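You operate a simulated robot arm through the tools that you are given. There is no shell and no other tool. Be economical: measure what you need, move in short steps, check, and stop when the job is done.

You run a simulated robot arm. Do the job below in one go: nothing can be reset, and whatever is moved stays where it is left.

TASK
Air the nook window till the mist is gone, then close it up.
Fine: free the latch before you wind the crank out; wind it shut with nothing in the gap, then latch it.

Only the result counts: the job must be done as asked and must still hold three seconds after the hand-in. Knocking over, shifting, dropping, spilling or breaking anything else fails it.

THE ROBOT
A 7-joint arm with a two-finger parallel gripper, fixed in place. Base frame: the origin is at the foot of the arm, x ahead of it, y to its left, z up. Units: m, rad, N and s.
With the tool pointing down near the work surface it reaches from about 0.24 to 0.68 m from the base axis. Its first joint turns from -1.152 to 1.152 rad. Payload 2.4 kg.
Tool frame: the origin (TCP) lies between the finger pads and is the grasp point; the fingertips stand 0.03 m ahead of it; z points along the fingers, y is the line along which they close. Largest opening 0.094 m; finger width 0.028, thickness 0.01; the body of the gripper, 0.05 by 0.096 m, starts 0.055 m behind the TCP.
Orientation is that of the tool frame in the base frame, as a unit quaternion [x, y, z, w]. With the fingers straight down and closing along the base's y, the tool's x points along the base's -x, its y along +y and its z along -z.

THE INTERFACE
- The arm moves only by the tool arm_command. Its argument "motion" is one flat list of numbers, 7 for each row, row after row: the shift along the tool's x, y, z in units of 25 mm (1.0 is 25 mm), then the turn, a rotation vector about the tool's x, y, z in units of 8 degrees (1.0 is 8 degrees), then the opening in per cent of the stroke, from 0 (shut) to 100 (fully open). In form: [x, y, z, wx, wy, wz, jaw, x, y, z, wx, wy, wz, jaw, ...]. A call has 1 to 12 rows; each row shifts and turns the commanded pose from where the row before left it, along the tool's axes as they then stand. A call with a number of a shift or a turn outside -1 to 1 is refused whole. A row lasts 0.2 s, in which the tool goes at most 0.05 m and 0.15 rad; a call with a longer step from one row to the next is refused whole, and so is a gripper value outside its range. Where a pose cannot be reached the arm comes as near as it can. A force on the tool above 40 N (or 10 N above the force at the start of the call, whichever is more), or a blocked arm, ends the call early, and 0.2 s more pass. Each finger travels about 0.153 m/s and halts on what it meets, pressing with about 24 N; the grip force reading is that of the motor and also rises with nothing between the fingers. The clock runs only during rows and for 0.2 s after the last one: add rows that do not move to give the fingers time. It gives the time, the measured TCP pose, the force on the tool (base axes), the opening and the grip force at its end, in the units of the frame above (readings bear some noise), with the torque about the TCP (base axes, N m) and any sound that the robot's microphone picked up.
- Cameras (640 x 400 px; columns grow to the right, rows downward): "scene" is fixed at [0.0256, 0.4587, 1.4615]; the picture's right is [-0.88, -0.48, 0.00], its down [-0.19, 0.35, -0.92] and it looks along [0.44, -0.81, -0.40] (base axes); focal length 326 px, centre (320, 200). "wrist" rides on the gripper at [0.076, 0.014, -0.102] in the tool frame; the picture's right is [-0.18, 0.98, 0.00], its down [-0.75, -0.14, -0.64] and it looks along [-0.63, -0.12, 0.77] (tool axes); focal length 243 px, centre (320, 200). There is no depth. A picture from a camera that has moved, and an enlarged one, comes with that camera's place and axes in the base frame and with its lens.
- camera(camera): a new picture of that camera. The clock stands still meanwhile.
- enlarge(camera, box): a new picture of the part [left, top, right, bottom] of that camera's present view, enlarged. The clock stands still meanwhile.
- close_job(): hands the job in; it is judged then, once.

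Go step by step. Nothing tells you positions but the pictures and the camera data: compare them with the known pose of the tool, close in by small moves and look again before you grip or let go. The budget is 120 turns and 84 pictures, counting those below and the enlarged ones. Unless the task says otherwise, let go and move clear before handing in, and close with one line.

The tools are called after "Call:" as a command line: name --argument value ..., lists and objects as JSON in quotes. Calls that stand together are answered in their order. arm_command: Moves the arm, as the interface text tells. Its arguments: {"type":"object","properties":{"motion":{"type":"array"}},"required":["motion"]} The other tools are called the same way: camera (camera) takes a picture; enlarge (camera, box) takes an enlarged picture of a part of a camera's view; close_job () hands the job in.

At the start:

```text
t: 0.0
position: [0.3331, 0.0713, 1.2323]
orientation: [0.0, 1.0, -0.001, 0.0]
force: [0.1, 0.0, 0.2]
ft_torque: [0.02, -0.02, 0.03]
finger_gap: 0.0938
gripper_force: 0.0
```

scene: 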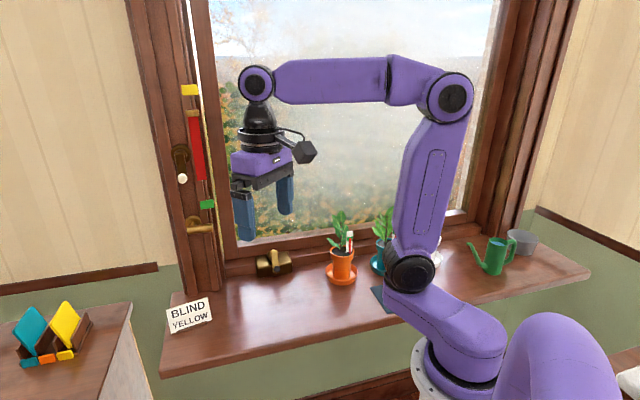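
wrist: 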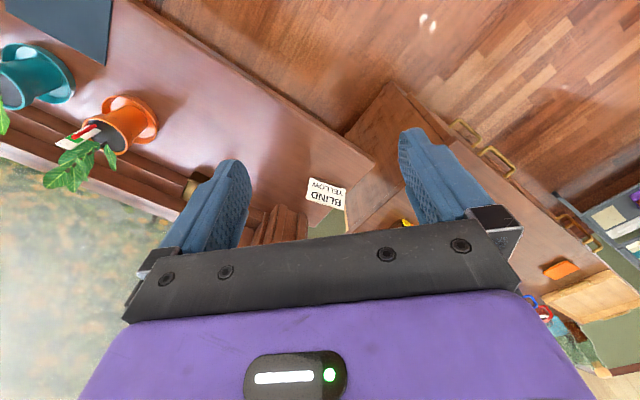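

I see a casement window with a left jamb carrying a latch, cords, and a crank on the sill; I'll enlarge these before moving.

Call:
enlarge --camera "scene" --box '[140, 70, 300, 170]'

Call:
enlarge --camera "scene" --box '[140, 140, 300, 240]'

Call:
enlarge --camera "scene" --box '[150, 220, 390, 370]'

Call:
enlarge --camera "scene" --box '[0, 270, 160, 370]'

```text
4.00 times, centred on (220, 120) of scene
camera zoom: at [0.0256, 0.4587, 1.4615], right [-0.88, -0.48, 0.0], down [-0.19, 0.35, -0.92], along [0.44, -0.81, -0.4], focal length 1304 px, centre (720, 520)
```

zoom: 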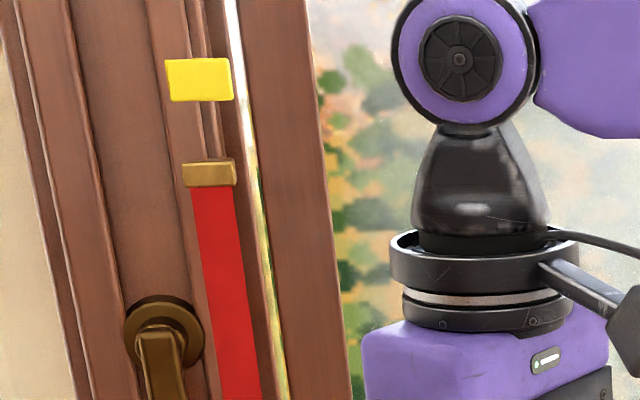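

```text
4.00 times, centred on (220, 190) of scene
camera zoom: at [0.0256, 0.4587, 1.4615], right [-0.88, -0.48, 0.0], down [-0.19, 0.35, -0.92], along [0.44, -0.81, -0.4], focal length 1304 px, centre (720, 240)
```

zoom: 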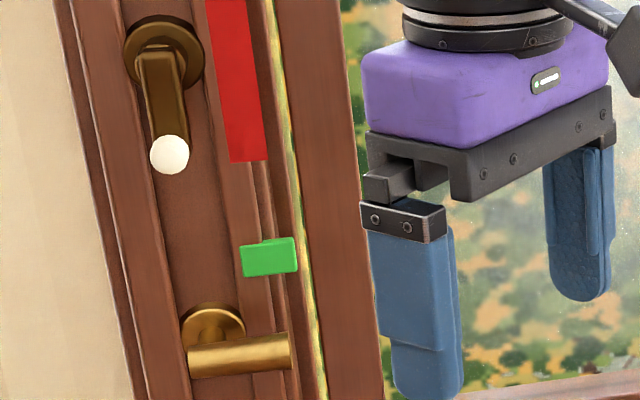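

```text
2.67 times, centred on (270, 295) of scene
camera zoom: at [0.0256, 0.4587, 1.4615], right [-0.88, -0.48, 0.0], down [-0.19, 0.35, -0.92], along [0.44, -0.81, -0.4], focal length 869 px, centre (453, -53)
```

zoom: 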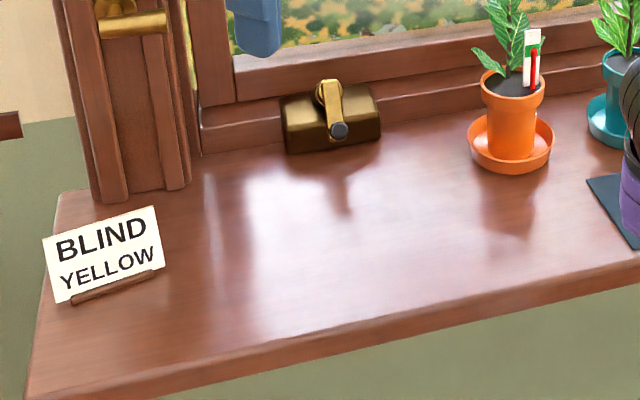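

```text
4.00 times, centred on (80, 320) of scene
camera zoom: at [0.0256, 0.4587, 1.4615], right [-0.88, -0.48, 0.0], down [-0.19, 0.35, -0.92], along [0.44, -0.81, -0.4], focal length 1304 px, centre (1280, -280)
```

zoom: 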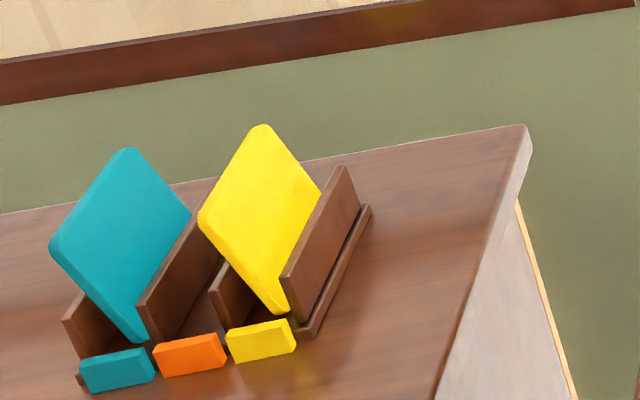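

The window lies at about 45° to the base axes (outward ≈ [0.71,-0.71,0]), with the jamb face about 0.6 m out; the crank is on the sill and levers are on the left jamb. I'll yaw the tool towards the window and advance a bit before pitching up.

Call:
arm_command --motion '[0, 0, 0, 0, 0, 0.9375, 100, 0, 0, 0, 0, 0, 0.9375, 100, 0, 0, 0, 0, 0, 0.9375, 100, 0, 0, 0, 0, 0, 0.9375, 100, 0, 0, 0, 0, 0, 0.9375, 100, 0, 0, 0, 0, 0, 0.9375, 100, -1, 0, 0, 0, 0, 0, 100, -1, 0, 0, 0, 0, 0, 100, -1, 0, 0, 0, 0, 0, 100, -1, 0, 0, 0, 0, 0, 100, 0, 0, 0, 0, 0, 0, 100]'

Call:
camera --camera "wrist"

```text
t: 2.4
position: [0.4069, 0.0014, 1.2303]
orientation: [0.384, 0.924, 0.0, 0.0]
force: [0.4, -0.7, -0.1]
ft_torque: [-0.01, 0.01, 0.01]
finger_gap: 0.0943
gripper_force: 0.1
```

```text
77 pictures are left
camera wrist: at [0.3628, 0.0646, 1.3327], right [0.83, 0.56, 0.0], down [0.43, -0.63, 0.64], along [0.36, -0.53, -0.77], focal length 243 px, centre (320, 200)
```

wrist: 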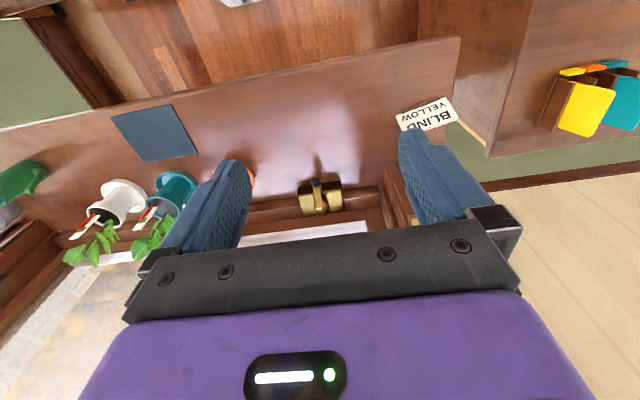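

The crank lines up near o=0.6, l=0.23, z≈0.85. I'll zoom at it, then pitch the tool up.

Call:
enlarge --camera "wrist" --box '[256, 150, 416, 250]'

Call:
arm_command --motion '[0, 0, 0, 0, -1, 0, 100, 0, 0, 0, 0, -1, 0, 100, 0, 0, 0, 0, -1, 0, 100, 0, 0, 0, 0, -1, 0, 100, 0, 0, 0, 0, -1, 0, 100, 0, 0, 0, 0, -1, 0, 100, 0, 0, 0, 0, -1, 0, 100, 0, 0, 0, 0, -1, 0, 100, 0, 0, 0, 0, -1, 0, 100, 0, 0, 0, 0, -1, 0, 100, 0, 0, 0, 0, -1, 0, 100, 0, 0, 0, 0, -0.25, 0, 100]'

Call:
camera --camera "wrist"

Call:
camera --camera "scene"

```text
4.00 times, centred on (336, 200) of wrist
camera zoom: at [0.3628, 0.0646, 1.3327], right [0.83, 0.56, 0.0], down [0.43, -0.63, 0.64], along [0.36, -0.53, -0.77], focal length 970 px, centre (256, 200)
```

zoom: 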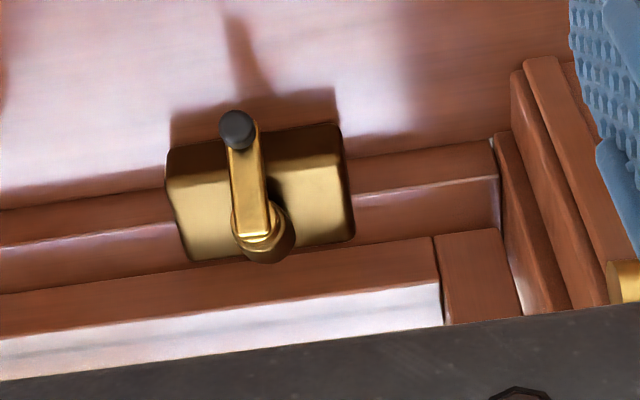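

```text
t: 5.0
position: [0.4088, 0.0008, 1.2315]
orientation: [0.27, 0.652, -0.27, 0.654]
force: [-0.1, 0.2, -0.5]
ft_torque: [0.0, 0.02, -0.02]
finger_gap: 0.094
gripper_force: 0.0
out of reach, approached as far as the arm can: row 11
```

```text
75 pictures are left
camera wrist: at [0.3466, 0.0834, 1.1549], right [0.69, 0.7, 0.19], down [-0.56, 0.35, 0.75], along [0.46, -0.63, 0.63], focal length 243 px, centre (320, 200)
```

wrist: 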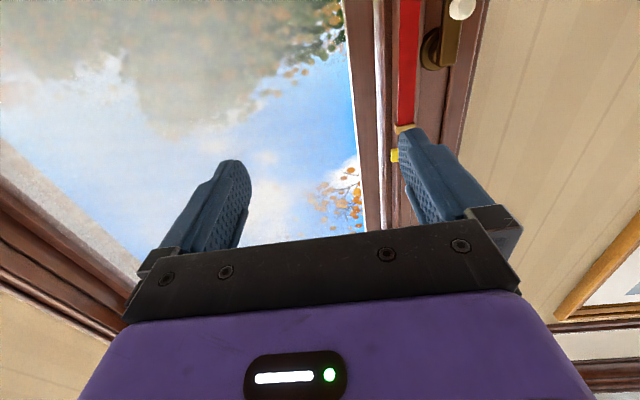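

```text
74 pictures are left
```

scene: 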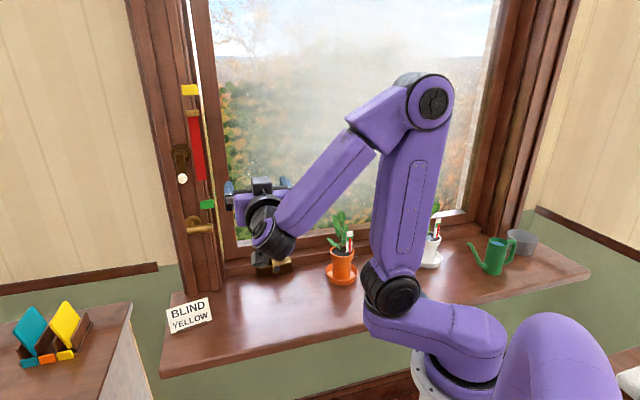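

The tool can point at the window. I now pitch back halfway so the wrist camera looks level at the latch hardware, moving left a bit.

Call:
arm_command --motion '[0, 1, 0, 0, 1, 0, 100, 0, 1, 0, 0, 1, 0, 100, 0, 1, 0, 0, 1, 0, 100, 0, 1, 0, 0, 1, 0, 100, 0, 0, 0, 0, 1, 0, 100, 0, 0, 0, 0, 0.5, 0, 100]'

Call:
camera --camera "wrist"

```text
t: 6.4
position: [0.4782, 0.0718, 1.2322]
orientation: [0.352, 0.851, -0.149, 0.361]
force: [-0.3, -0.8, 0.4]
ft_torque: [-0.02, 0.02, -0.01]
finger_gap: 0.094
gripper_force: 0.0
```

```text
73 pictures are left
camera wrist: at [0.3993, 0.1726, 1.2482], right [0.78, 0.61, 0.13], down [-0.05, -0.15, 0.99], along [0.62, -0.78, -0.08], focal length 243 px, centre (320, 200)
```

wrist: 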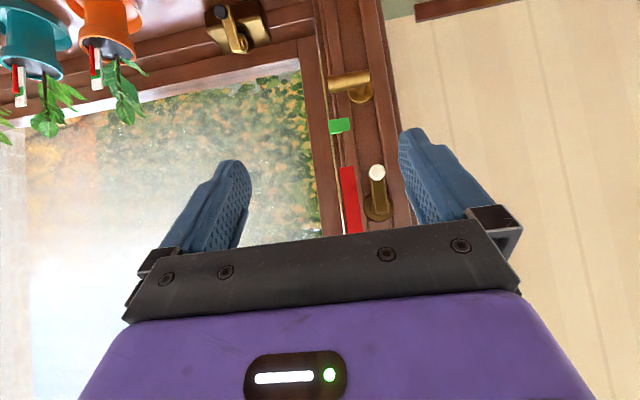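

Upside-down level view shows both jamb levers and the crank; zooming.

Call:
enlarge --camera "wrist" --box '[288, 55, 448, 155]'

Call:
enlarge --camera "wrist" --box '[288, 140, 448, 240]'

Call:
enlarge --camera "wrist" --box '[160, 0, 320, 100]'

```text
4.00 times, centred on (368, 105) of wrist
camera zoom: at [0.3993, 0.1726, 1.2482], right [0.78, 0.61, 0.13], down [-0.05, -0.15, 0.99], along [0.62, -0.78, -0.08], focal length 970 px, centre (128, 580)
```

zoom: 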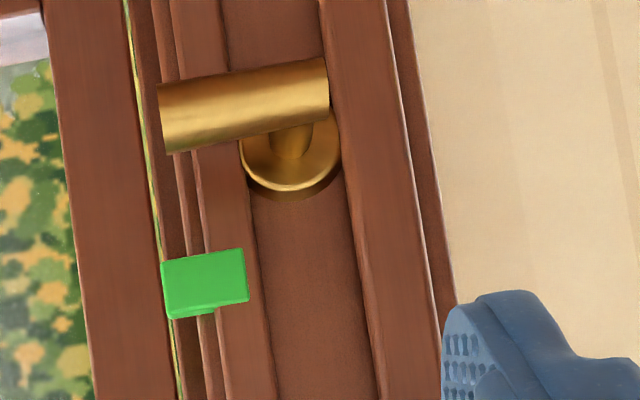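

```text
4.00 times, centred on (368, 190) of wrist
camera zoom: at [0.3993, 0.1726, 1.2482], right [0.78, 0.61, 0.13], down [-0.05, -0.15, 0.99], along [0.62, -0.78, -0.08], focal length 970 px, centre (128, 240)
```

zoom: 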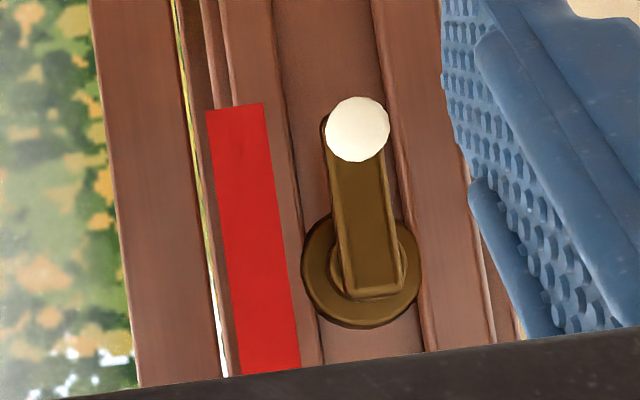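

```text
4.00 times, centred on (240, 50) of wrist
camera zoom: at [0.3993, 0.1726, 1.2482], right [0.78, 0.61, 0.13], down [-0.05, -0.15, 0.99], along [0.62, -0.78, -0.08], focal length 970 px, centre (640, 800)
```

zoom: 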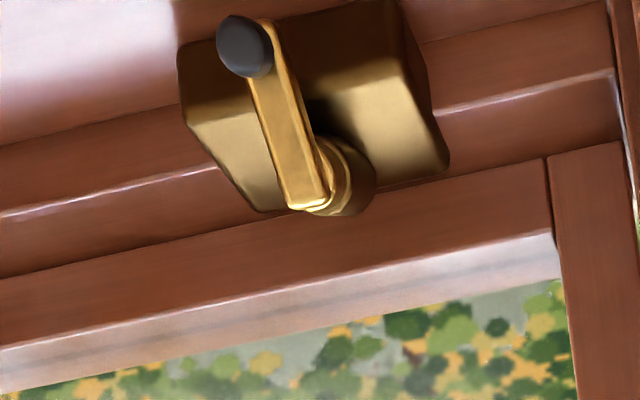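

The gap shows two levers and a red strip between yellow and green tabs; before choosing the latch I'll zoom the fixed camera harder on each.

Call:
enlarge --camera "scene" --box '[160, 75, 240, 125]'

Call:
enlarge --camera "scene" --box '[160, 190, 240, 240]'

Call:
enlarge --camera "scene" --box '[160, 0, 320, 100]'

```text
8.00 times, centred on (200, 100) of scene
camera zoom: at [0.0256, 0.4587, 1.4615], right [-0.88, -0.48, 0.0], down [-0.19, 0.35, -0.92], along [0.44, -0.81, -0.4], focal length 2607 px, centre (1280, 1000)
```

zoom: 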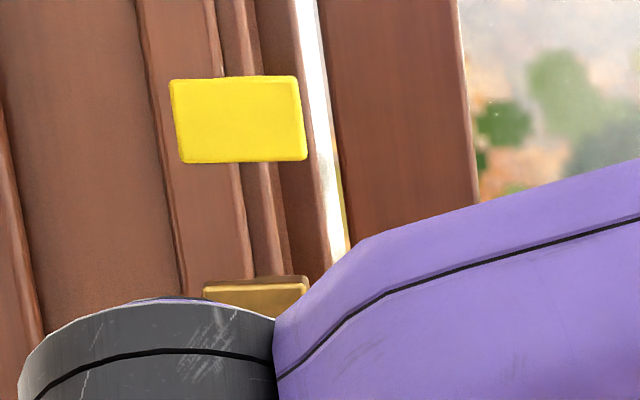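

```text
8.00 times, centred on (200, 215) of scene
camera zoom: at [0.0256, 0.4587, 1.4615], right [-0.88, -0.48, 0.0], down [-0.19, 0.35, -0.92], along [0.44, -0.81, -0.4], focal length 2607 px, centre (1280, 80)
```

zoom: 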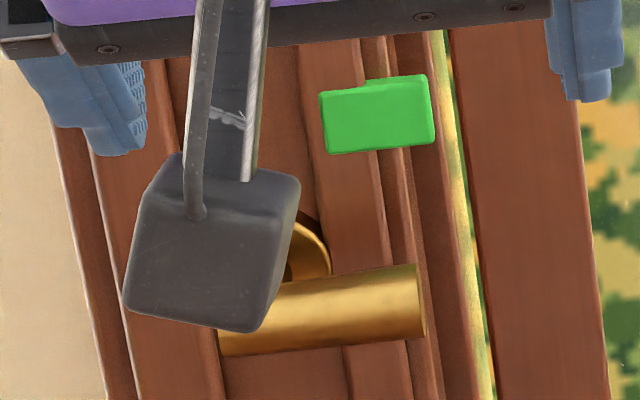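

```text
4.00 times, centred on (240, 50) of scene
camera zoom: at [0.0256, 0.4587, 1.4615], right [-0.88, -0.48, 0.0], down [-0.19, 0.35, -0.92], along [0.44, -0.81, -0.4], focal length 1304 px, centre (640, 800)
```

zoom: 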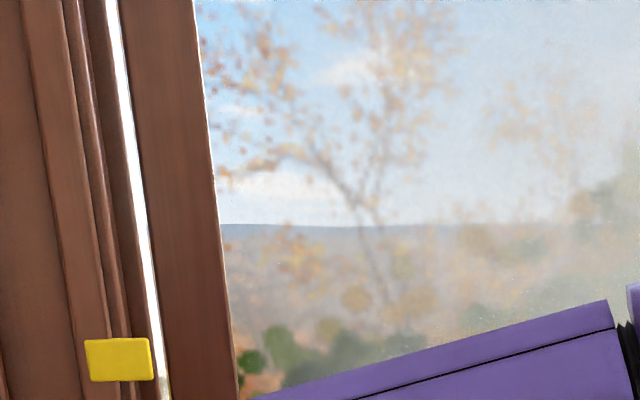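

Two candidates: the upper lever with a white ball and the lower horizontal bar. I'll go take a side view along the jamb to see how each is built before touching anything.

Call:
arm_command --motion '[-0.7, -1, 0.7, 0, 0, 0, 100, -0.7, -1, 0.7, 0, 0, 0, 100, -0.7, -1, 0.7, 0, 0, 0, 100, -0.7, -1, 0.7, 0, 0, 0, 100, 0, -1, 0, -0.7, 0, -0.7, 100, 0, 0, 0, -0.7, 0, -0.7, 100, 0, 0, 0, -0.7, 0, -0.7, 100, 0, 0, 0, -0.7, 0, -0.7, 100, 0, 0, 0, -0.7, 0, -0.7, 100, 0, 0, 0, -0.7, 0, -0.7, 100, 0, 0, 0, -0.7, 0, -0.7, 100]'

Call:
camera --camera "wrist"

```text
t: 8.8
position: [0.4604, -0.087, 1.2341]
orientation: [-0.087, 0.917, 0.03, 0.387]
force: [0.7, 0.6, -0.1]
ft_torque: [-0.02, 0.01, 0.01]
finger_gap: 0.094
gripper_force: 0.0
```

```text
66 pictures are left
camera wrist: at [0.3333, -0.0951, 1.2503], right [-0.05, 0.99, 0.12], down [0.09, -0.11, 0.99], along [0.99, 0.06, -0.08], focal length 243 px, centre (320, 200)
```

wrist: 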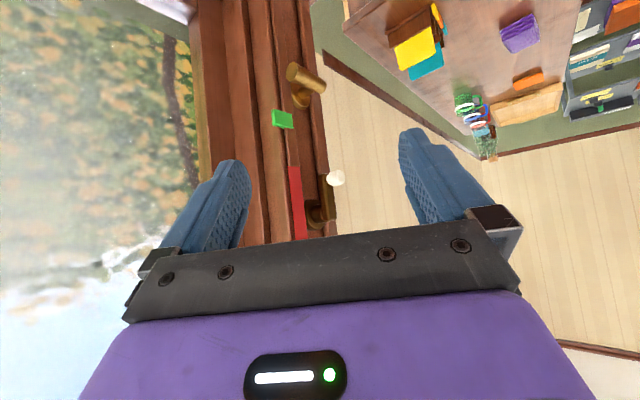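

Call:
enlarge --camera "wrist" --box '[240, 50, 400, 150]'

Call:
enlarge --camera "wrist" --box '[240, 145, 400, 245]'

```text
4.00 times, centred on (320, 100) of wrist
camera zoom: at [0.3333, -0.0951, 1.2503], right [-0.05, 0.99, 0.12], down [0.09, -0.11, 0.99], along [0.99, 0.06, -0.08], focal length 970 px, centre (320, 600)
```

zoom: 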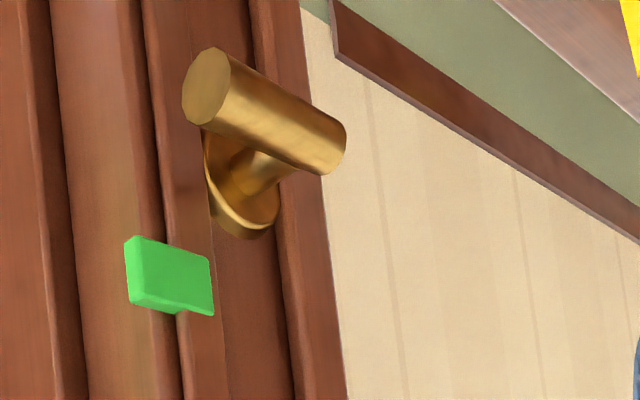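

```text
4.00 times, centred on (320, 195) of wrist
camera zoom: at [0.3333, -0.0951, 1.2503], right [-0.05, 0.99, 0.12], down [0.09, -0.11, 0.99], along [0.99, 0.06, -0.08], focal length 970 px, centre (320, 220)
```

zoom: 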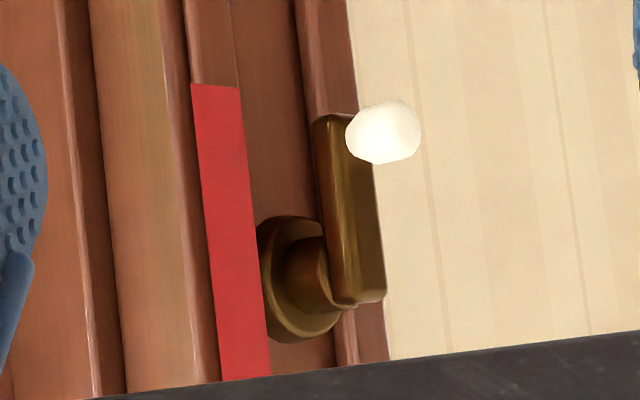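

The lower piece is a lever hinged at its left end and pointing at the sash (tip about o=0.534, l=0.40, z=1.037), like a window latch; the upper one looks like a blind winder with a knob beside the strap. I'll turn the tool to point at the window, shut the fingers, and get ready for a gentle test push on the lower lever.

Call:
arm_command --motion '[0, 0, 0, 0.7, 0, 0.7, 50, 0, 0, 0, 0.7, 0, 0.7, 0, 0, 0, 0, 0.7, 0, 0.7, 0, 0, 0, 0, 0.7, 0, 0.7, 0, 0, 0, 0, 0.7, 0, 0.7, 0, 0, 0, 0, 0.7, 0, 0.7, 0, 0, 0, 0, 0.7, 0, 0.7, 0, 0, 0, 0, 0, -1, 0, 0, 0, 0, 0, 0, -1, 0, 0, 0, 0, 0, 0, -1, 0, 0, 0, 0, 0, 0, -1, 0, 0, 0, 0, 0, 0, -1, 0, 0]'

```text
t: 11.4
position: [0.4601, -0.0871, 1.2331]
orientation: [0.279, 0.675, -0.261, 0.631]
force: [0.3, -0.7, -1.1]
ft_torque: [0.01, -0.02, 0.02]
finger_gap: 0.0001
gripper_force: 24.1
```

Call:
arm_command --motion '[0, 0, 0, 0, -0.48, 0, 0, 1, 0.6, 0.15, 0, 0, 0, 0, 1, 0.6, 0.15, 0, 0, 0, 0, 1, 0.6, 0.15, 0, 0, 0, 0, 1, 0.6, 0.15, 0, 0, 0, 0, 1, 0.6, 0.15, 0, 0, 0, 0, 1, 0.6, 0.15, 0, 0, 0, 0, 1, 0.6, 0.15, 0, 0, 0, 0, 1, 0.6, 0.15, 0, 0, 0, 0, 1, 0.6, 0.15, 0, 0, 0, 0, 0.8, 0.5, 0.15, 0, 0, 0, 0]'

Call:
camera --camera "wrist"

Call:
camera --camera "scene"

```text
t: 13.8
position: [0.5921, -0.0084, 0.986]
orientation: [0.271, 0.654, -0.27, 0.653]
force: [-0.3, 0.3, -0.6]
ft_torque: [0.02, -0.01, -0.02]
finger_gap: 0.0
gripper_force: 24.4
```

```text
63 pictures are left
camera wrist: at [0.5297, 0.074, 0.9101], right [0.7, 0.69, 0.18], down [-0.55, 0.35, 0.76], along [0.46, -0.63, 0.63], focal length 243 px, centre (320, 200)
```

wrist: 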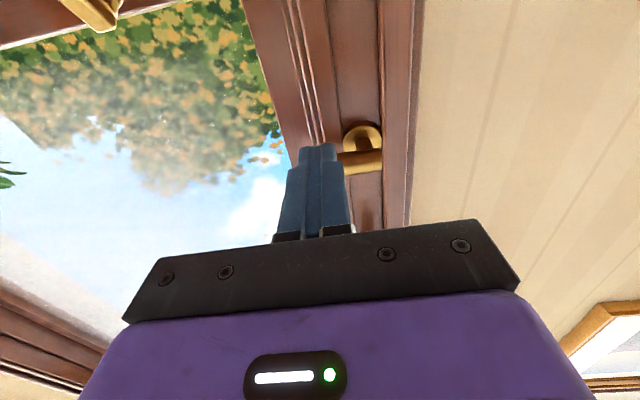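

```text
62 pictures are left
```

scene: 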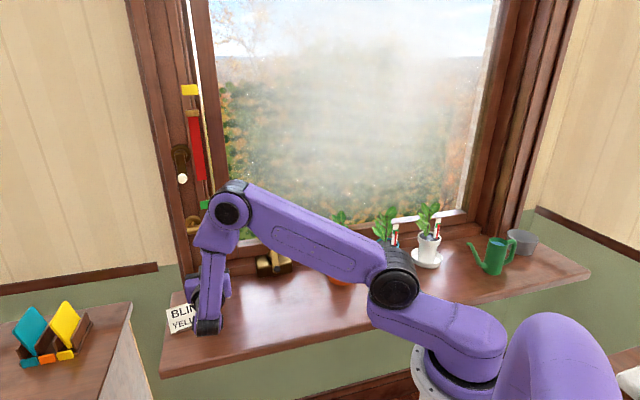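

Fingers sit below and in front of the lower lever. I advance under it and then push up gently.

Call:
arm_command --motion '[0, 0, 1, 0, 0, 0, 0, 0, 0, 1, 0, 0, 0, 0, 0, 0, 1, 0, 0, 0, 0, 0, 0, 1, 0, 0, 0, 0, 0, 0, 0, 0, 0, 0, 0]'

Call:
enlarge --camera "wrist" --box '[240, 60, 440, 185]'

Call:
enlarge --camera "scene" --box '[140, 80, 300, 180]'

```text
t: 15.0
position: [0.6618, -0.0798, 0.9883]
orientation: [0.271, 0.653, -0.271, 0.653]
force: [-0.1, -0.4, 0.4]
ft_torque: [0.02, 0.02, 0.0]
finger_gap: 0.0
gripper_force: 24.3
```

```text
3.20 times, centred on (340, 122) of wrist
camera zoom: at [0.5999, 0.0035, 0.9129], right [0.7, 0.69, 0.18], down [-0.55, 0.35, 0.76], along [0.46, -0.63, 0.63], focal length 776 px, centre (256, 448)
```

zoom: 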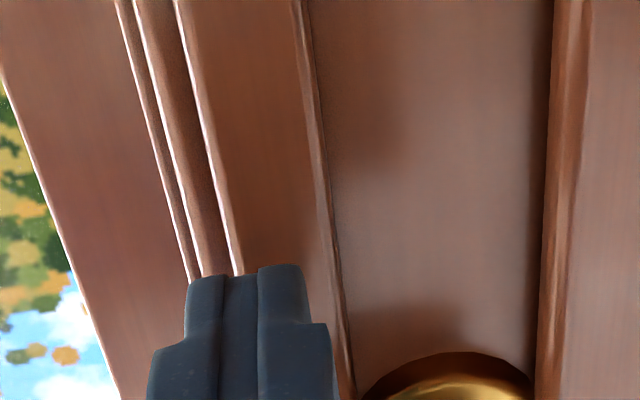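

```text
4.00 times, centred on (220, 130) of scene
camera zoom: at [0.0256, 0.4587, 1.4615], right [-0.88, -0.48, 0.0], down [-0.19, 0.35, -0.92], along [0.44, -0.81, -0.4], focal length 1304 px, centre (720, 480)
```

zoom: 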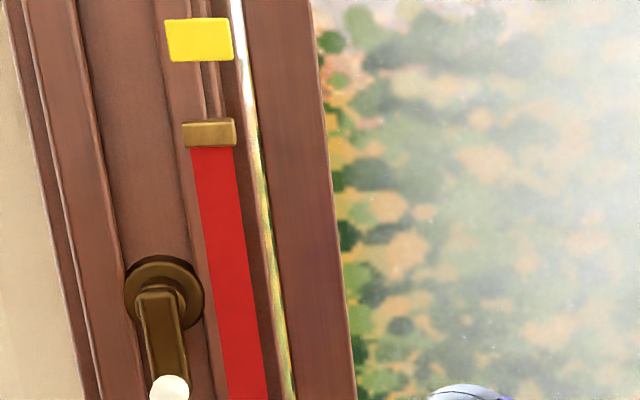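

Call:
arm_command --motion '[-0.5, 0, 0, 0, 0, 0, 0, -0.3, 0, 0, 0, 0, 0, 0, -0.2, 0, 0, 0, 0, 0, 0, -0.2, 0, 0, 0, 0, 0, 0, -0.2, 0, 0, 0, 0, 0, 0, -0.2, 0, 0, 0, 0, 0, 0, -0.2, 0, 0, 0, 0, 0, 0]'

Call:
camera --camera "wrist"

```text
t: 16.6
position: [0.6626, -0.0791, 1.0336]
orientation: [0.271, 0.654, -0.27, 0.653]
force: [-0.3, -1.2, -0.9]
ft_torque: [0.02, 0.01, -0.01]
finger_gap: 0.0
gripper_force: 24.3
```

```text
59 pictures are left
camera wrist: at [0.6001, 0.0037, 0.9569], right [0.69, 0.7, 0.18], down [-0.55, 0.35, 0.75], along [0.46, -0.63, 0.63], focal length 243 px, centre (320, 200)
```

wrist: 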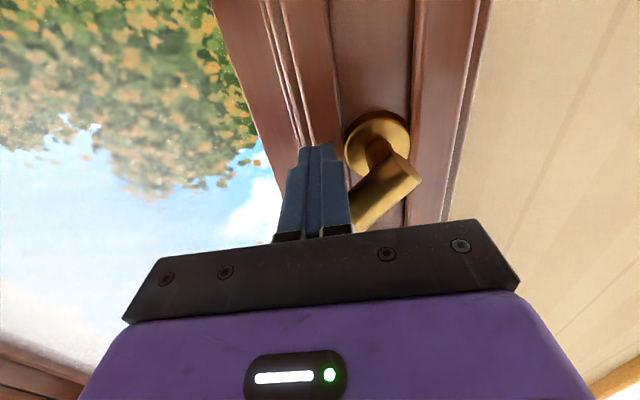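

The lower lever turned upward easily. I check whether anything else (strip, brass cap) reacted.

Call:
enlarge --camera "scene" --box '[140, 80, 300, 180]'

Call:
enlarge --camera "scene" --box '[140, 150, 300, 250]'

```text
4.00 times, centred on (220, 130) of scene
camera zoom: at [0.0256, 0.4587, 1.4615], right [-0.88, -0.48, 0.0], down [-0.19, 0.35, -0.92], along [0.44, -0.81, -0.4], focal length 1304 px, centre (720, 480)
```

zoom: 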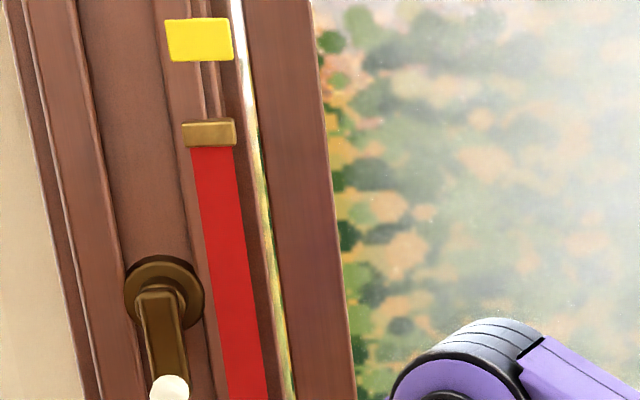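

```text
4.00 times, centred on (220, 200) of scene
camera zoom: at [0.0256, 0.4587, 1.4615], right [-0.88, -0.48, 0.0], down [-0.19, 0.35, -0.92], along [0.44, -0.81, -0.4], focal length 1304 px, centre (720, 200)
```

zoom: 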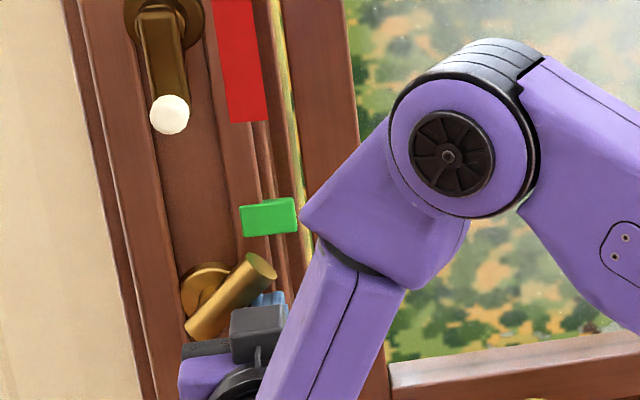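

Only the lever moved, so it is the latch. I push it on to vertical.

Call:
arm_command --motion '[-0.4, 0.1, 0, 0, 0, 0, 0, -0.4, 0.3, 0, 0, 0, 0, 0, -0.2, 0.3, 0, 0, 0, 0, 0, 0, 0.3, 0, 0, 0, 0, 0, 0, 0.2, 0, 0, 0, 0, 0, 0, 0, 0, 0, 0, 0, 0]'

Call:
enlarge --camera "scene" --box '[140, 150, 300, 250]'

```text
t: 17.6
position: [0.6725, -0.0715, 1.0554]
orientation: [0.277, 0.653, -0.279, 0.648]
force: [-10.2, -1.6, 1.1]
ft_torque: [0.08, -0.16, 0.1]
finger_gap: 0.0
gripper_force: 24.4
stopped in row 4: the force on the tool passed its limit at 50 N (the readings are from after the stop); the commanded pose is now the measured one
```

```text
4.00 times, centred on (220, 200) of scene
camera zoom: at [0.0252, 0.4587, 1.4615], right [-0.88, -0.48, 0.0], down [-0.19, 0.35, -0.92], along [0.44, -0.81, -0.4], focal length 1304 px, centre (720, 200)
```

zoom: 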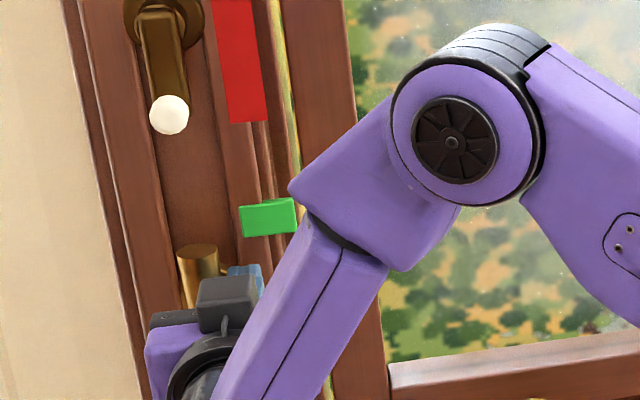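

The lever is vertical and against its stop: freed. Back off to the right and out, then look.

Call:
arm_command --motion '[0, -0.6, 0, 0, 0, 0, 0, 0, -0.4, -0.6, 0, 0, 0, 0, 0, 0, -1, 0, 0, 0, 0, 0, 0, -1, 0, 0, 0, 0, 0, 0, -1, 0, 0, 0, 0, 0, 0, -1, 0, 0, 0, 0]'

Call:
camera --camera "wrist"

Call:
camera --camera "scene"

```text
t: 19.0
position: [0.5754, -0.0047, 1.0566]
orientation: [0.275, 0.654, -0.276, 0.648]
force: [0.6, -0.8, -0.6]
ft_torque: [-0.01, 0.03, -0.05]
finger_gap: 0.0001
gripper_force: 23.2
```

```text
55 pictures are left
camera wrist: at [0.5136, 0.0788, 0.9798], right [0.71, 0.68, 0.18], down [-0.54, 0.36, 0.76], along [0.45, -0.63, 0.63], focal length 243 px, centre (320, 200)
```

wrist: 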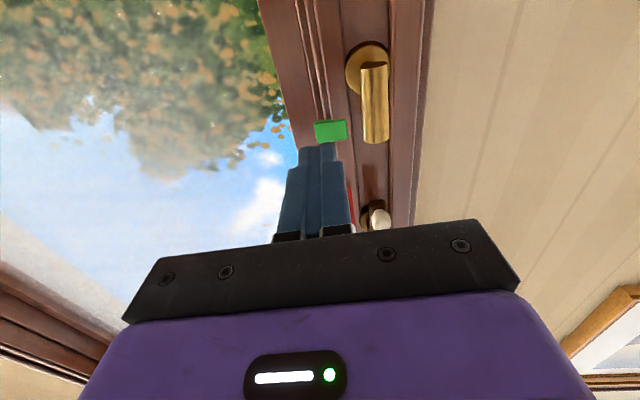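

```text
54 pictures are left
```

scene: 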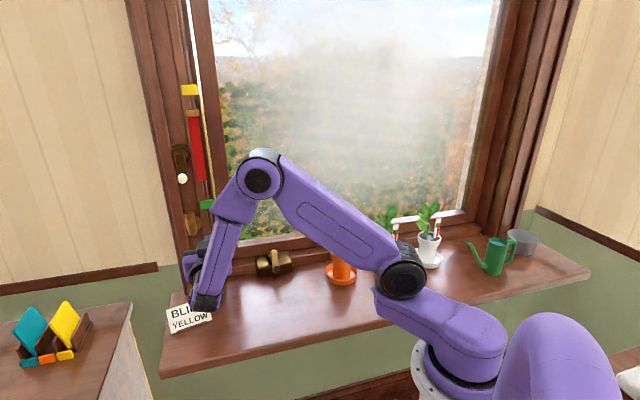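

The latch stands freed. Next I look at the crank from the left side to get its axis: raise, pitch down 45°, and yaw right.

Call:
arm_command --motion '[-1, 0, 0, 0, 1, 0, 0, -1, 0, 0, 0, 1, 0, 0, 0, 0, 0, 0, 1, 0, 0, 0, 0, 0, 0, 1, 0, 0, 0, 0, 0, 0, 1, 0, 0, 0, 0, 0, 0, 0.5, 0, 0, 0, 0, 0, 0.7, 0, 0.7, 0, 0, 0, 0, 0.7, 0, 0.7, 0, 0, 0, 0, 0.7, 0, 0.7, 0, 0, 0, 0, 0.7, 0, 0.7, 0, 0, 0, 0, 0.7, 0, 0.7, 0, 0, 0, 0, 0.7, 0, 0.7, 0]'

Call:
camera --camera "wrist"

```text
t: 21.6
position: [0.5787, -0.0074, 1.1057]
orientation: [0.672, 0.631, -0.281, 0.266]
force: [-0.4, -0.1, 1.2]
ft_torque: [0.01, 0.0, 0.01]
finger_gap: 0.0
gripper_force: 24.0
```

```text
53 pictures are left
camera wrist: at [0.6011, 0.1183, 1.1226], right [0.97, -0.19, 0.13], down [-0.15, -0.06, 0.99], along [-0.18, -0.98, -0.09], focal length 243 px, centre (320, 200)
```

wrist: 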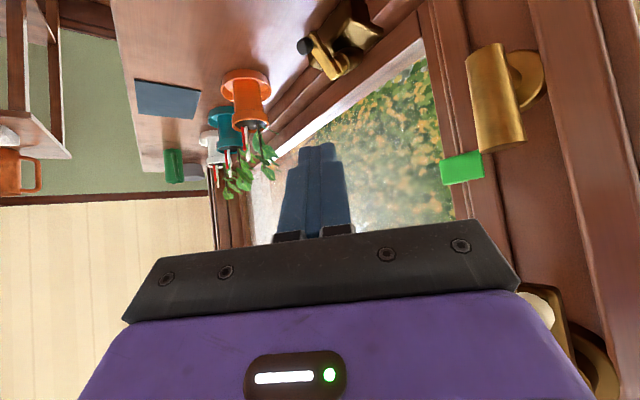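

Call:
enlarge --camera "wrist" --box '[280, 0, 408, 80]'

```text
5.00 times, centred on (344, 40) of wrist
camera zoom: at [0.6011, 0.1183, 1.1226], right [0.97, -0.19, 0.13], down [-0.15, -0.06, 0.99], along [-0.18, -0.98, -0.09], focal length 1213 px, centre (200, 1000)
```

zoom: 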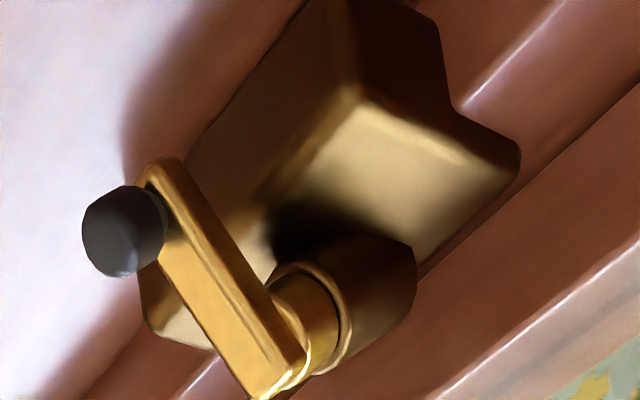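

I can now read the crank: spindle axis points about 40° up into the room, the arm (≈45 mm) hangs down its slope, and the knob's face is at about o=0.537, l=0.231, z=0.863. I'll align the tool with that axis, fingers partly open, and stop short of it.

Call:
arm_command --motion '[0, 0, 0, -0.7, 0, -0.7, 50, 0, 0, 0, -0.7, 0, -0.7, 50, 0, 0, 0, -0.7, 0, -0.7, 50, 0, 0, 0, -0.7, 0, -0.7, 50, 0, 0, 0, -0.7, 0, -0.7, 50, 0, 0, 0, -0.7, 0, -0.7, 50, 0, 0, 0, 0, -0.6, 0, 50, 0.61, -0.99, 0.84, 0, 0, 0, 50, 0.61, -0.99, 0.84, 0, 0, 0, 50, 0.61, -0.99, 0.84, 0, 0, 0, 50, 0.61, -0.99, 0.84, 0, 0, 0, 50, 0.61, -0.99, 0.84, 0, 0, 0, 50]'

Call:
camera --camera "wrist"

Call:
camera --camera "scene"

```text
t: 24.2
position: [0.5108, -0.1163, 0.9793]
orientation: [0.351, 0.834, -0.168, 0.391]
force: [0.4, 1.0, 0.8]
ft_torque: [0.01, 0.01, 0.01]
finger_gap: 0.0469
gripper_force: 0.1
```

```text
51 pictures are left
camera wrist: at [0.4323, -0.015, 0.9866], right [0.79, 0.6, 0.14], down [-0.11, -0.08, 0.99], along [0.61, -0.8, 0.0], focal length 243 px, centre (320, 200)
```

wrist: 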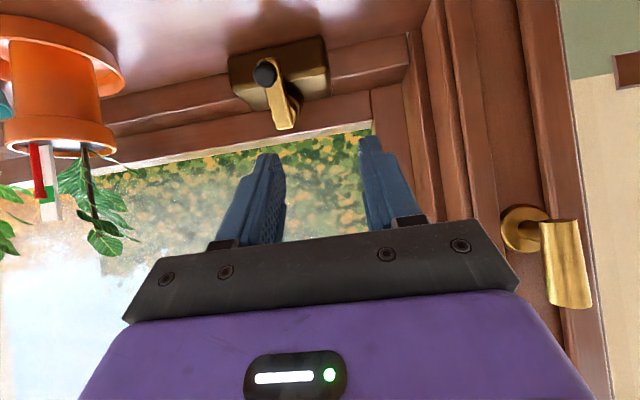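

```text
50 pictures are left
```

scene: 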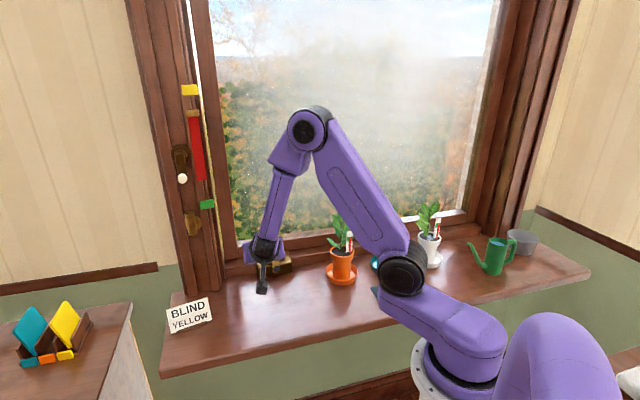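

Call:
arm_command --motion '[0.29, -0.48, 0.83, 0, 0, 0, 50, 0.29, -0.48, 0.83, 0, 0, 0, 50, 0.29, -0.48, 0.83, 0, 0, 0, 50, 0.29, -0.48, 0.83, 0, 0, 0, 50, 0, 0, 0, 0, 0, 0, 50]'

Call:
camera --camera "wrist"

Call:
enlarge --camera "scene" --box '[200, 220, 328, 300]'

```text
t: 25.4
position: [0.5077, -0.185, 0.9049]
orientation: [0.352, 0.834, -0.168, 0.39]
force: [0.6, -0.2, 0.0]
ft_torque: [-0.01, 0.03, 0.0]
finger_gap: 0.0469
gripper_force: 0.1
```

```text
49 pictures are left
camera wrist: at [0.4303, -0.0829, 0.912], right [0.79, 0.6, 0.14], down [-0.11, -0.08, 0.99], along [0.6, -0.8, 0.0], focal length 243 px, centre (320, 200)
```

wrist: 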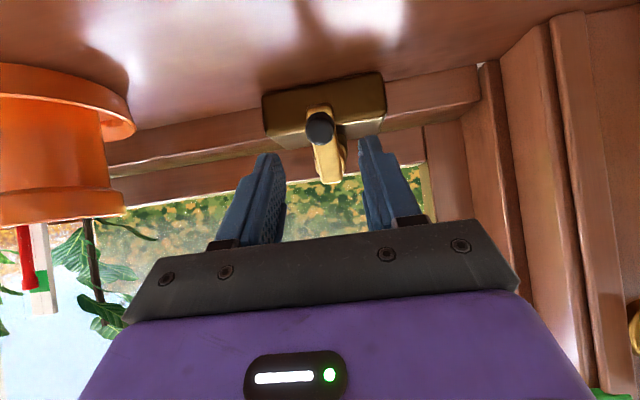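

```text
5.00 times, centred on (264, 260) of scene
camera zoom: at [0.0256, 0.4587, 1.4615], right [-0.88, -0.48, 0.0], down [-0.19, 0.35, -0.92], along [0.44, -0.81, -0.4], focal length 1629 px, centre (600, -100)
```

zoom: 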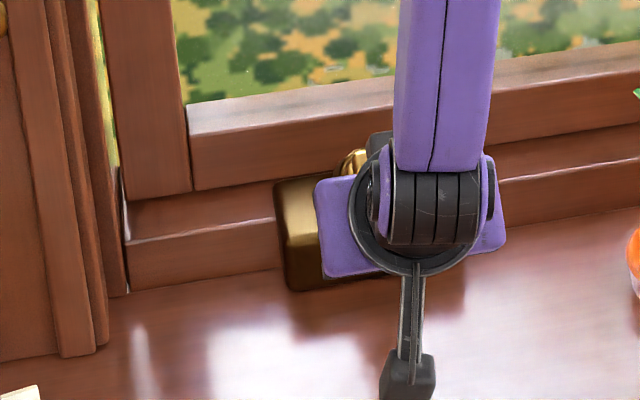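

Call:
arm_command --motion '[0.03, 0.02, 0.75, 0, 0, 0, 50, 0.03, 0.02, 0.75, 0, 0, 0, 50, 0.03, 0.02, 0.7, 0, 0, 0, 50, 0, 0, 0, 0, 0, 0, 50]'

Call:
enlarge --camera "wrist" --box '[220, 80, 420, 205]'

```text
t: 26.4
position: [0.5387, -0.2124, 0.8681]
orientation: [0.352, 0.834, -0.169, 0.391]
force: [-0.3, -0.2, -0.4]
ft_torque: [-0.02, 0.01, -0.01]
finger_gap: 0.047
gripper_force: 0.1
```

```text
3.20 times, centred on (320, 142) of wrist
camera zoom: at [0.4602, -0.1104, 0.8752], right [0.79, 0.6, 0.14], down [-0.11, -0.08, 0.99], along [0.61, -0.8, 0.0], focal length 776 px, centre (320, 384)
```

zoom: 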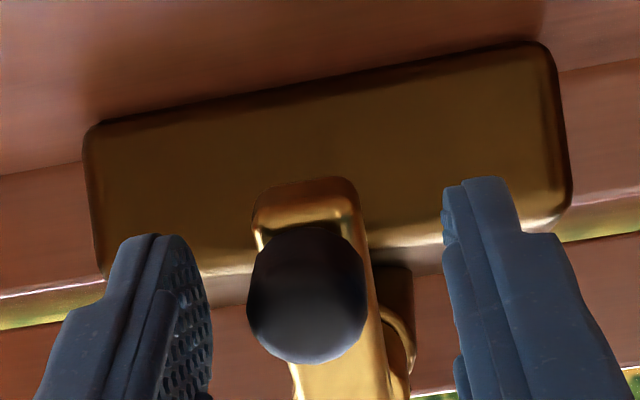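

The knob is centred between the fingers. A small advance, then close on it.

Call:
arm_command --motion '[0.05, -0.08, 0.24, 0, 0, 0, 50, 0, 0, 0, 0, 0, 0, 30, 0, 0, 0, 0, 0, 0, 10, 0, 0, 0, 0, 0, 0, 5, 0, 0, 0, 0, 0, 0, 5]'

Call:
camera --camera "wrist"

```text
t: 27.6
position: [0.5392, -0.2159, 0.8644]
orientation: [0.351, 0.834, -0.168, 0.391]
force: [2.6, -0.3, -2.3]
ft_torque: [0.49, -0.47, 1.05]
finger_gap: 0.0223
gripper_force: 44.8
```

```text
46 pictures are left
camera wrist: at [0.4608, -0.1146, 0.8706], right [0.79, 0.6, 0.14], down [-0.11, -0.08, 0.99], along [0.61, -0.8, 0.0], focal length 243 px, centre (320, 200)
```

wrist: 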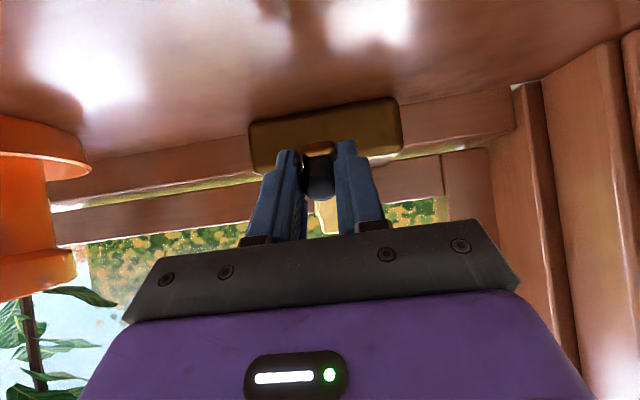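

The knob (22 mm) is gripped. My refined axis estimate is nearer 30° elevation, so I reopen slightly, tilt the tool 8° to match, regrip, and look from the scene camera.

Call:
arm_command --motion '[0, 0, 0, 0, 0, 0, 35, 0, 0, 0, 0, -0.6, 0, 35, 0, 0, 0, 0, -0.6, 0, 35, 0, 0, 0, 0, 0, 0, 35, 0, 0, 0, 0, 0, 0, 10, 0, 0, 0, 0, 0, 0, 10, 0, 0, 0, 0, 0, 0, 10]'

Call:
enlarge --camera "wrist" --box '[220, 100, 420, 225]'

```text
t: 29.2
position: [0.54, -0.2163, 0.8641]
orientation: [0.337, 0.797, -0.198, 0.46]
force: [3.1, -1.2, -4.6]
ft_torque: [-0.45, -1.38, 1.01]
finger_gap: 0.0223
gripper_force: 45.2
```

```text
3.20 times, centred on (320, 162) of wrist
camera zoom: at [0.4617, -0.1156, 0.8494], right [0.77, 0.62, 0.15], down [-0.22, 0.03, 0.97], along [0.6, -0.78, 0.16], focal length 776 px, centre (320, 320)
```

zoom: 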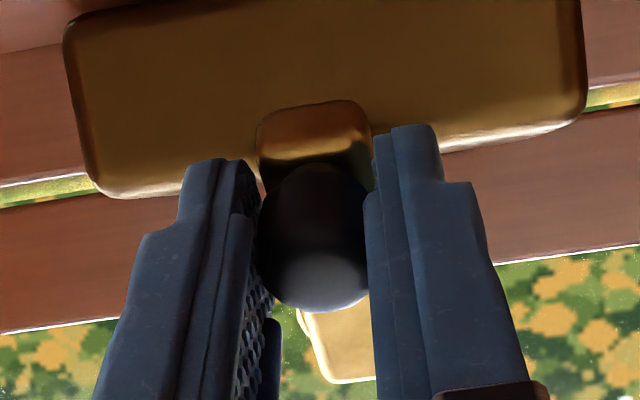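

Call:
arm_command --motion '[0, 0, 0, 0, 0, 0, 35, 0, 0, -0.2, 0, 0, 0, 35, 0, 0, 0, 0, 0, 0, 10, 0, 0, 0, 0, 0, 0, 10, 0, 0, 0, 0, 0, 0, 10, -0.03, 0.347, 0, 0, 0, 0, 10, -0.09, 0.337, 0, 0, 0, 0, 10, 0, 0, 0, 0, 0, 0, 10]'

Call:
camera --camera "wrist"

```text
t: 31.0
position: [0.5486, -0.2037, 0.8699]
orientation: [0.337, 0.798, -0.198, 0.459]
force: [-9.2, -6.5, -2.2]
ft_torque: [0.81, -0.41, 0.22]
finger_gap: 0.0244
gripper_force: 45.4
```

```text
44 pictures are left
camera wrist: at [0.4719, -0.102, 0.8544], right [0.77, 0.62, 0.15], down [-0.22, 0.03, 0.97], along [0.6, -0.79, 0.16], focal length 243 px, centre (320, 200)
```

wrist: 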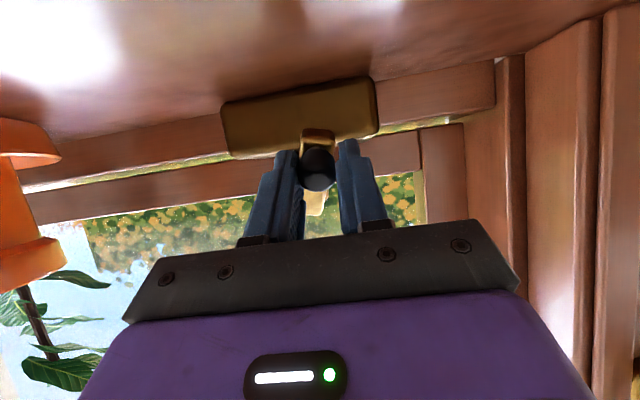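

Call:
arm_command --motion '[-0.147, 0.316, 0, 0, 0, 0, 10, -0.2, 0.286, 0, 0, 0, 0, 10, 0, 0, 0, 0, 0, 0, 10]'

Call:
camera --camera "wrist"

Call:
camera --camera "scene"

```text
t: 31.8
position: [0.5668, -0.1948, 0.8809]
orientation: [0.334, 0.796, -0.196, 0.464]
force: [12.6, -10.9, 3.0]
ft_torque: [-0.21, -0.51, 0.83]
finger_gap: 0.0214
gripper_force: 44.9
```

```text
43 pictures are left
camera wrist: at [0.4887, -0.0942, 0.8642], right [0.77, 0.62, 0.16], down [-0.23, 0.04, 0.97], along [0.6, -0.78, 0.17], focal length 243 px, centre (320, 200)
```

wrist: 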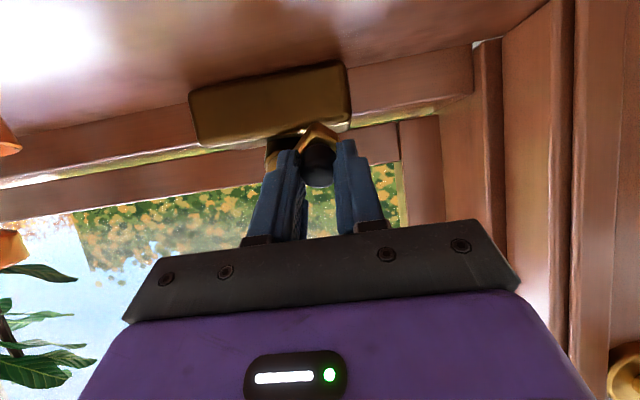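

```text
42 pictures are left
```

scene: 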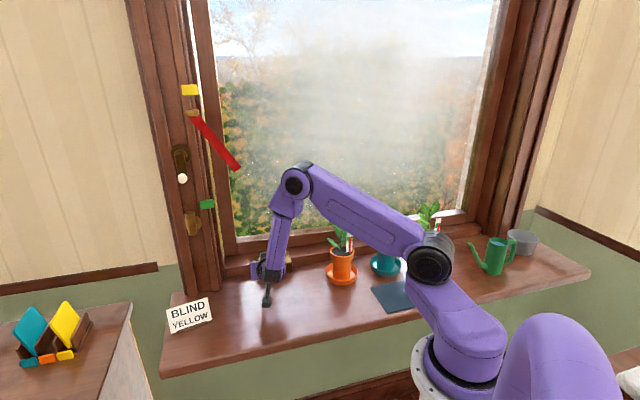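

The red strip is a draught ribbon and is now blown inward — clockwise winding opens the window. I carry on round the circle, watching the forces.

Call:
arm_command --motion '[-0.28, 0.236, 0.08, 0, 0, 0, 10, -0.3, 0.192, 0.05, 0, 0, 0, 10, -0.303, 0.141, 0.03, 0, 0, 0, 10, -0.323, 0.087, 0.03, 0, 0, 0, 10, 0, 0, 0, 0, 0, 0, 10]'

Call:
camera --camera "wrist"

```text
t: 33.0
position: [0.5888, -0.1959, 0.9014]
orientation: [0.336, 0.799, -0.196, 0.459]
force: [-10.2, 6.9, 0.8]
ft_torque: [1.18, 0.13, 0.51]
finger_gap: 0.0215
gripper_force: 45.5
```

```text
41 pictures are left
camera wrist: at [0.5103, -0.0958, 0.8856], right [0.77, 0.62, 0.15], down [-0.22, 0.03, 0.97], along [0.6, -0.78, 0.16], focal length 243 px, centre (320, 200)
```

wrist: 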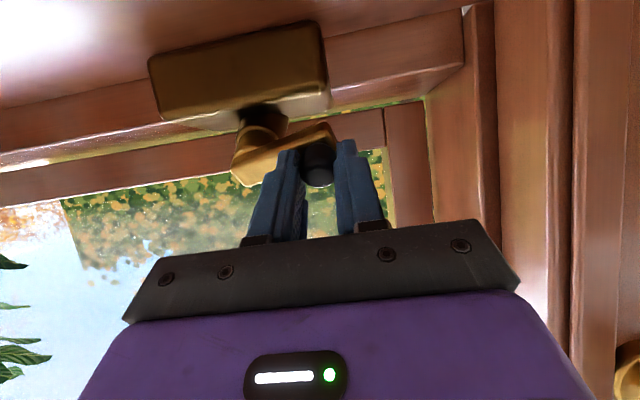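

Call:
arm_command --motion '[-0.347, 0.03, -0.1, 0, 0, 0, 10, -0.347, -0.03, -0.04, 0, 0, 0, 10, -0.337, -0.09, 0, 0, 0, 0, 10, -0.316, -0.147, 0, 0, 0, 0, 10, -0.286, -0.2, 0, 0, 0, 0, 10, 0, 0, 0, 0, 0, 0, 10]'

Call:
camera --camera "wrist"

```text
t: 34.4
position: [0.5955, -0.2175, 0.9405]
orientation: [0.336, 0.797, -0.197, 0.462]
force: [11.2, 9.6, 13.7]
ft_torque: [-0.09, -0.99, 0.52]
finger_gap: 0.0211
gripper_force: 44.8
```

```text
40 pictures are left
camera wrist: at [0.5167, -0.116, 0.9244], right [0.77, 0.62, 0.16], down [-0.23, 0.04, 0.97], along [0.6, -0.78, 0.17], focal length 243 px, centre (320, 200)
```

wrist: 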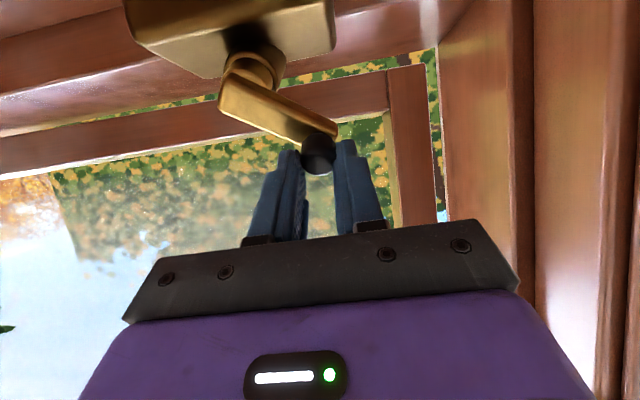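

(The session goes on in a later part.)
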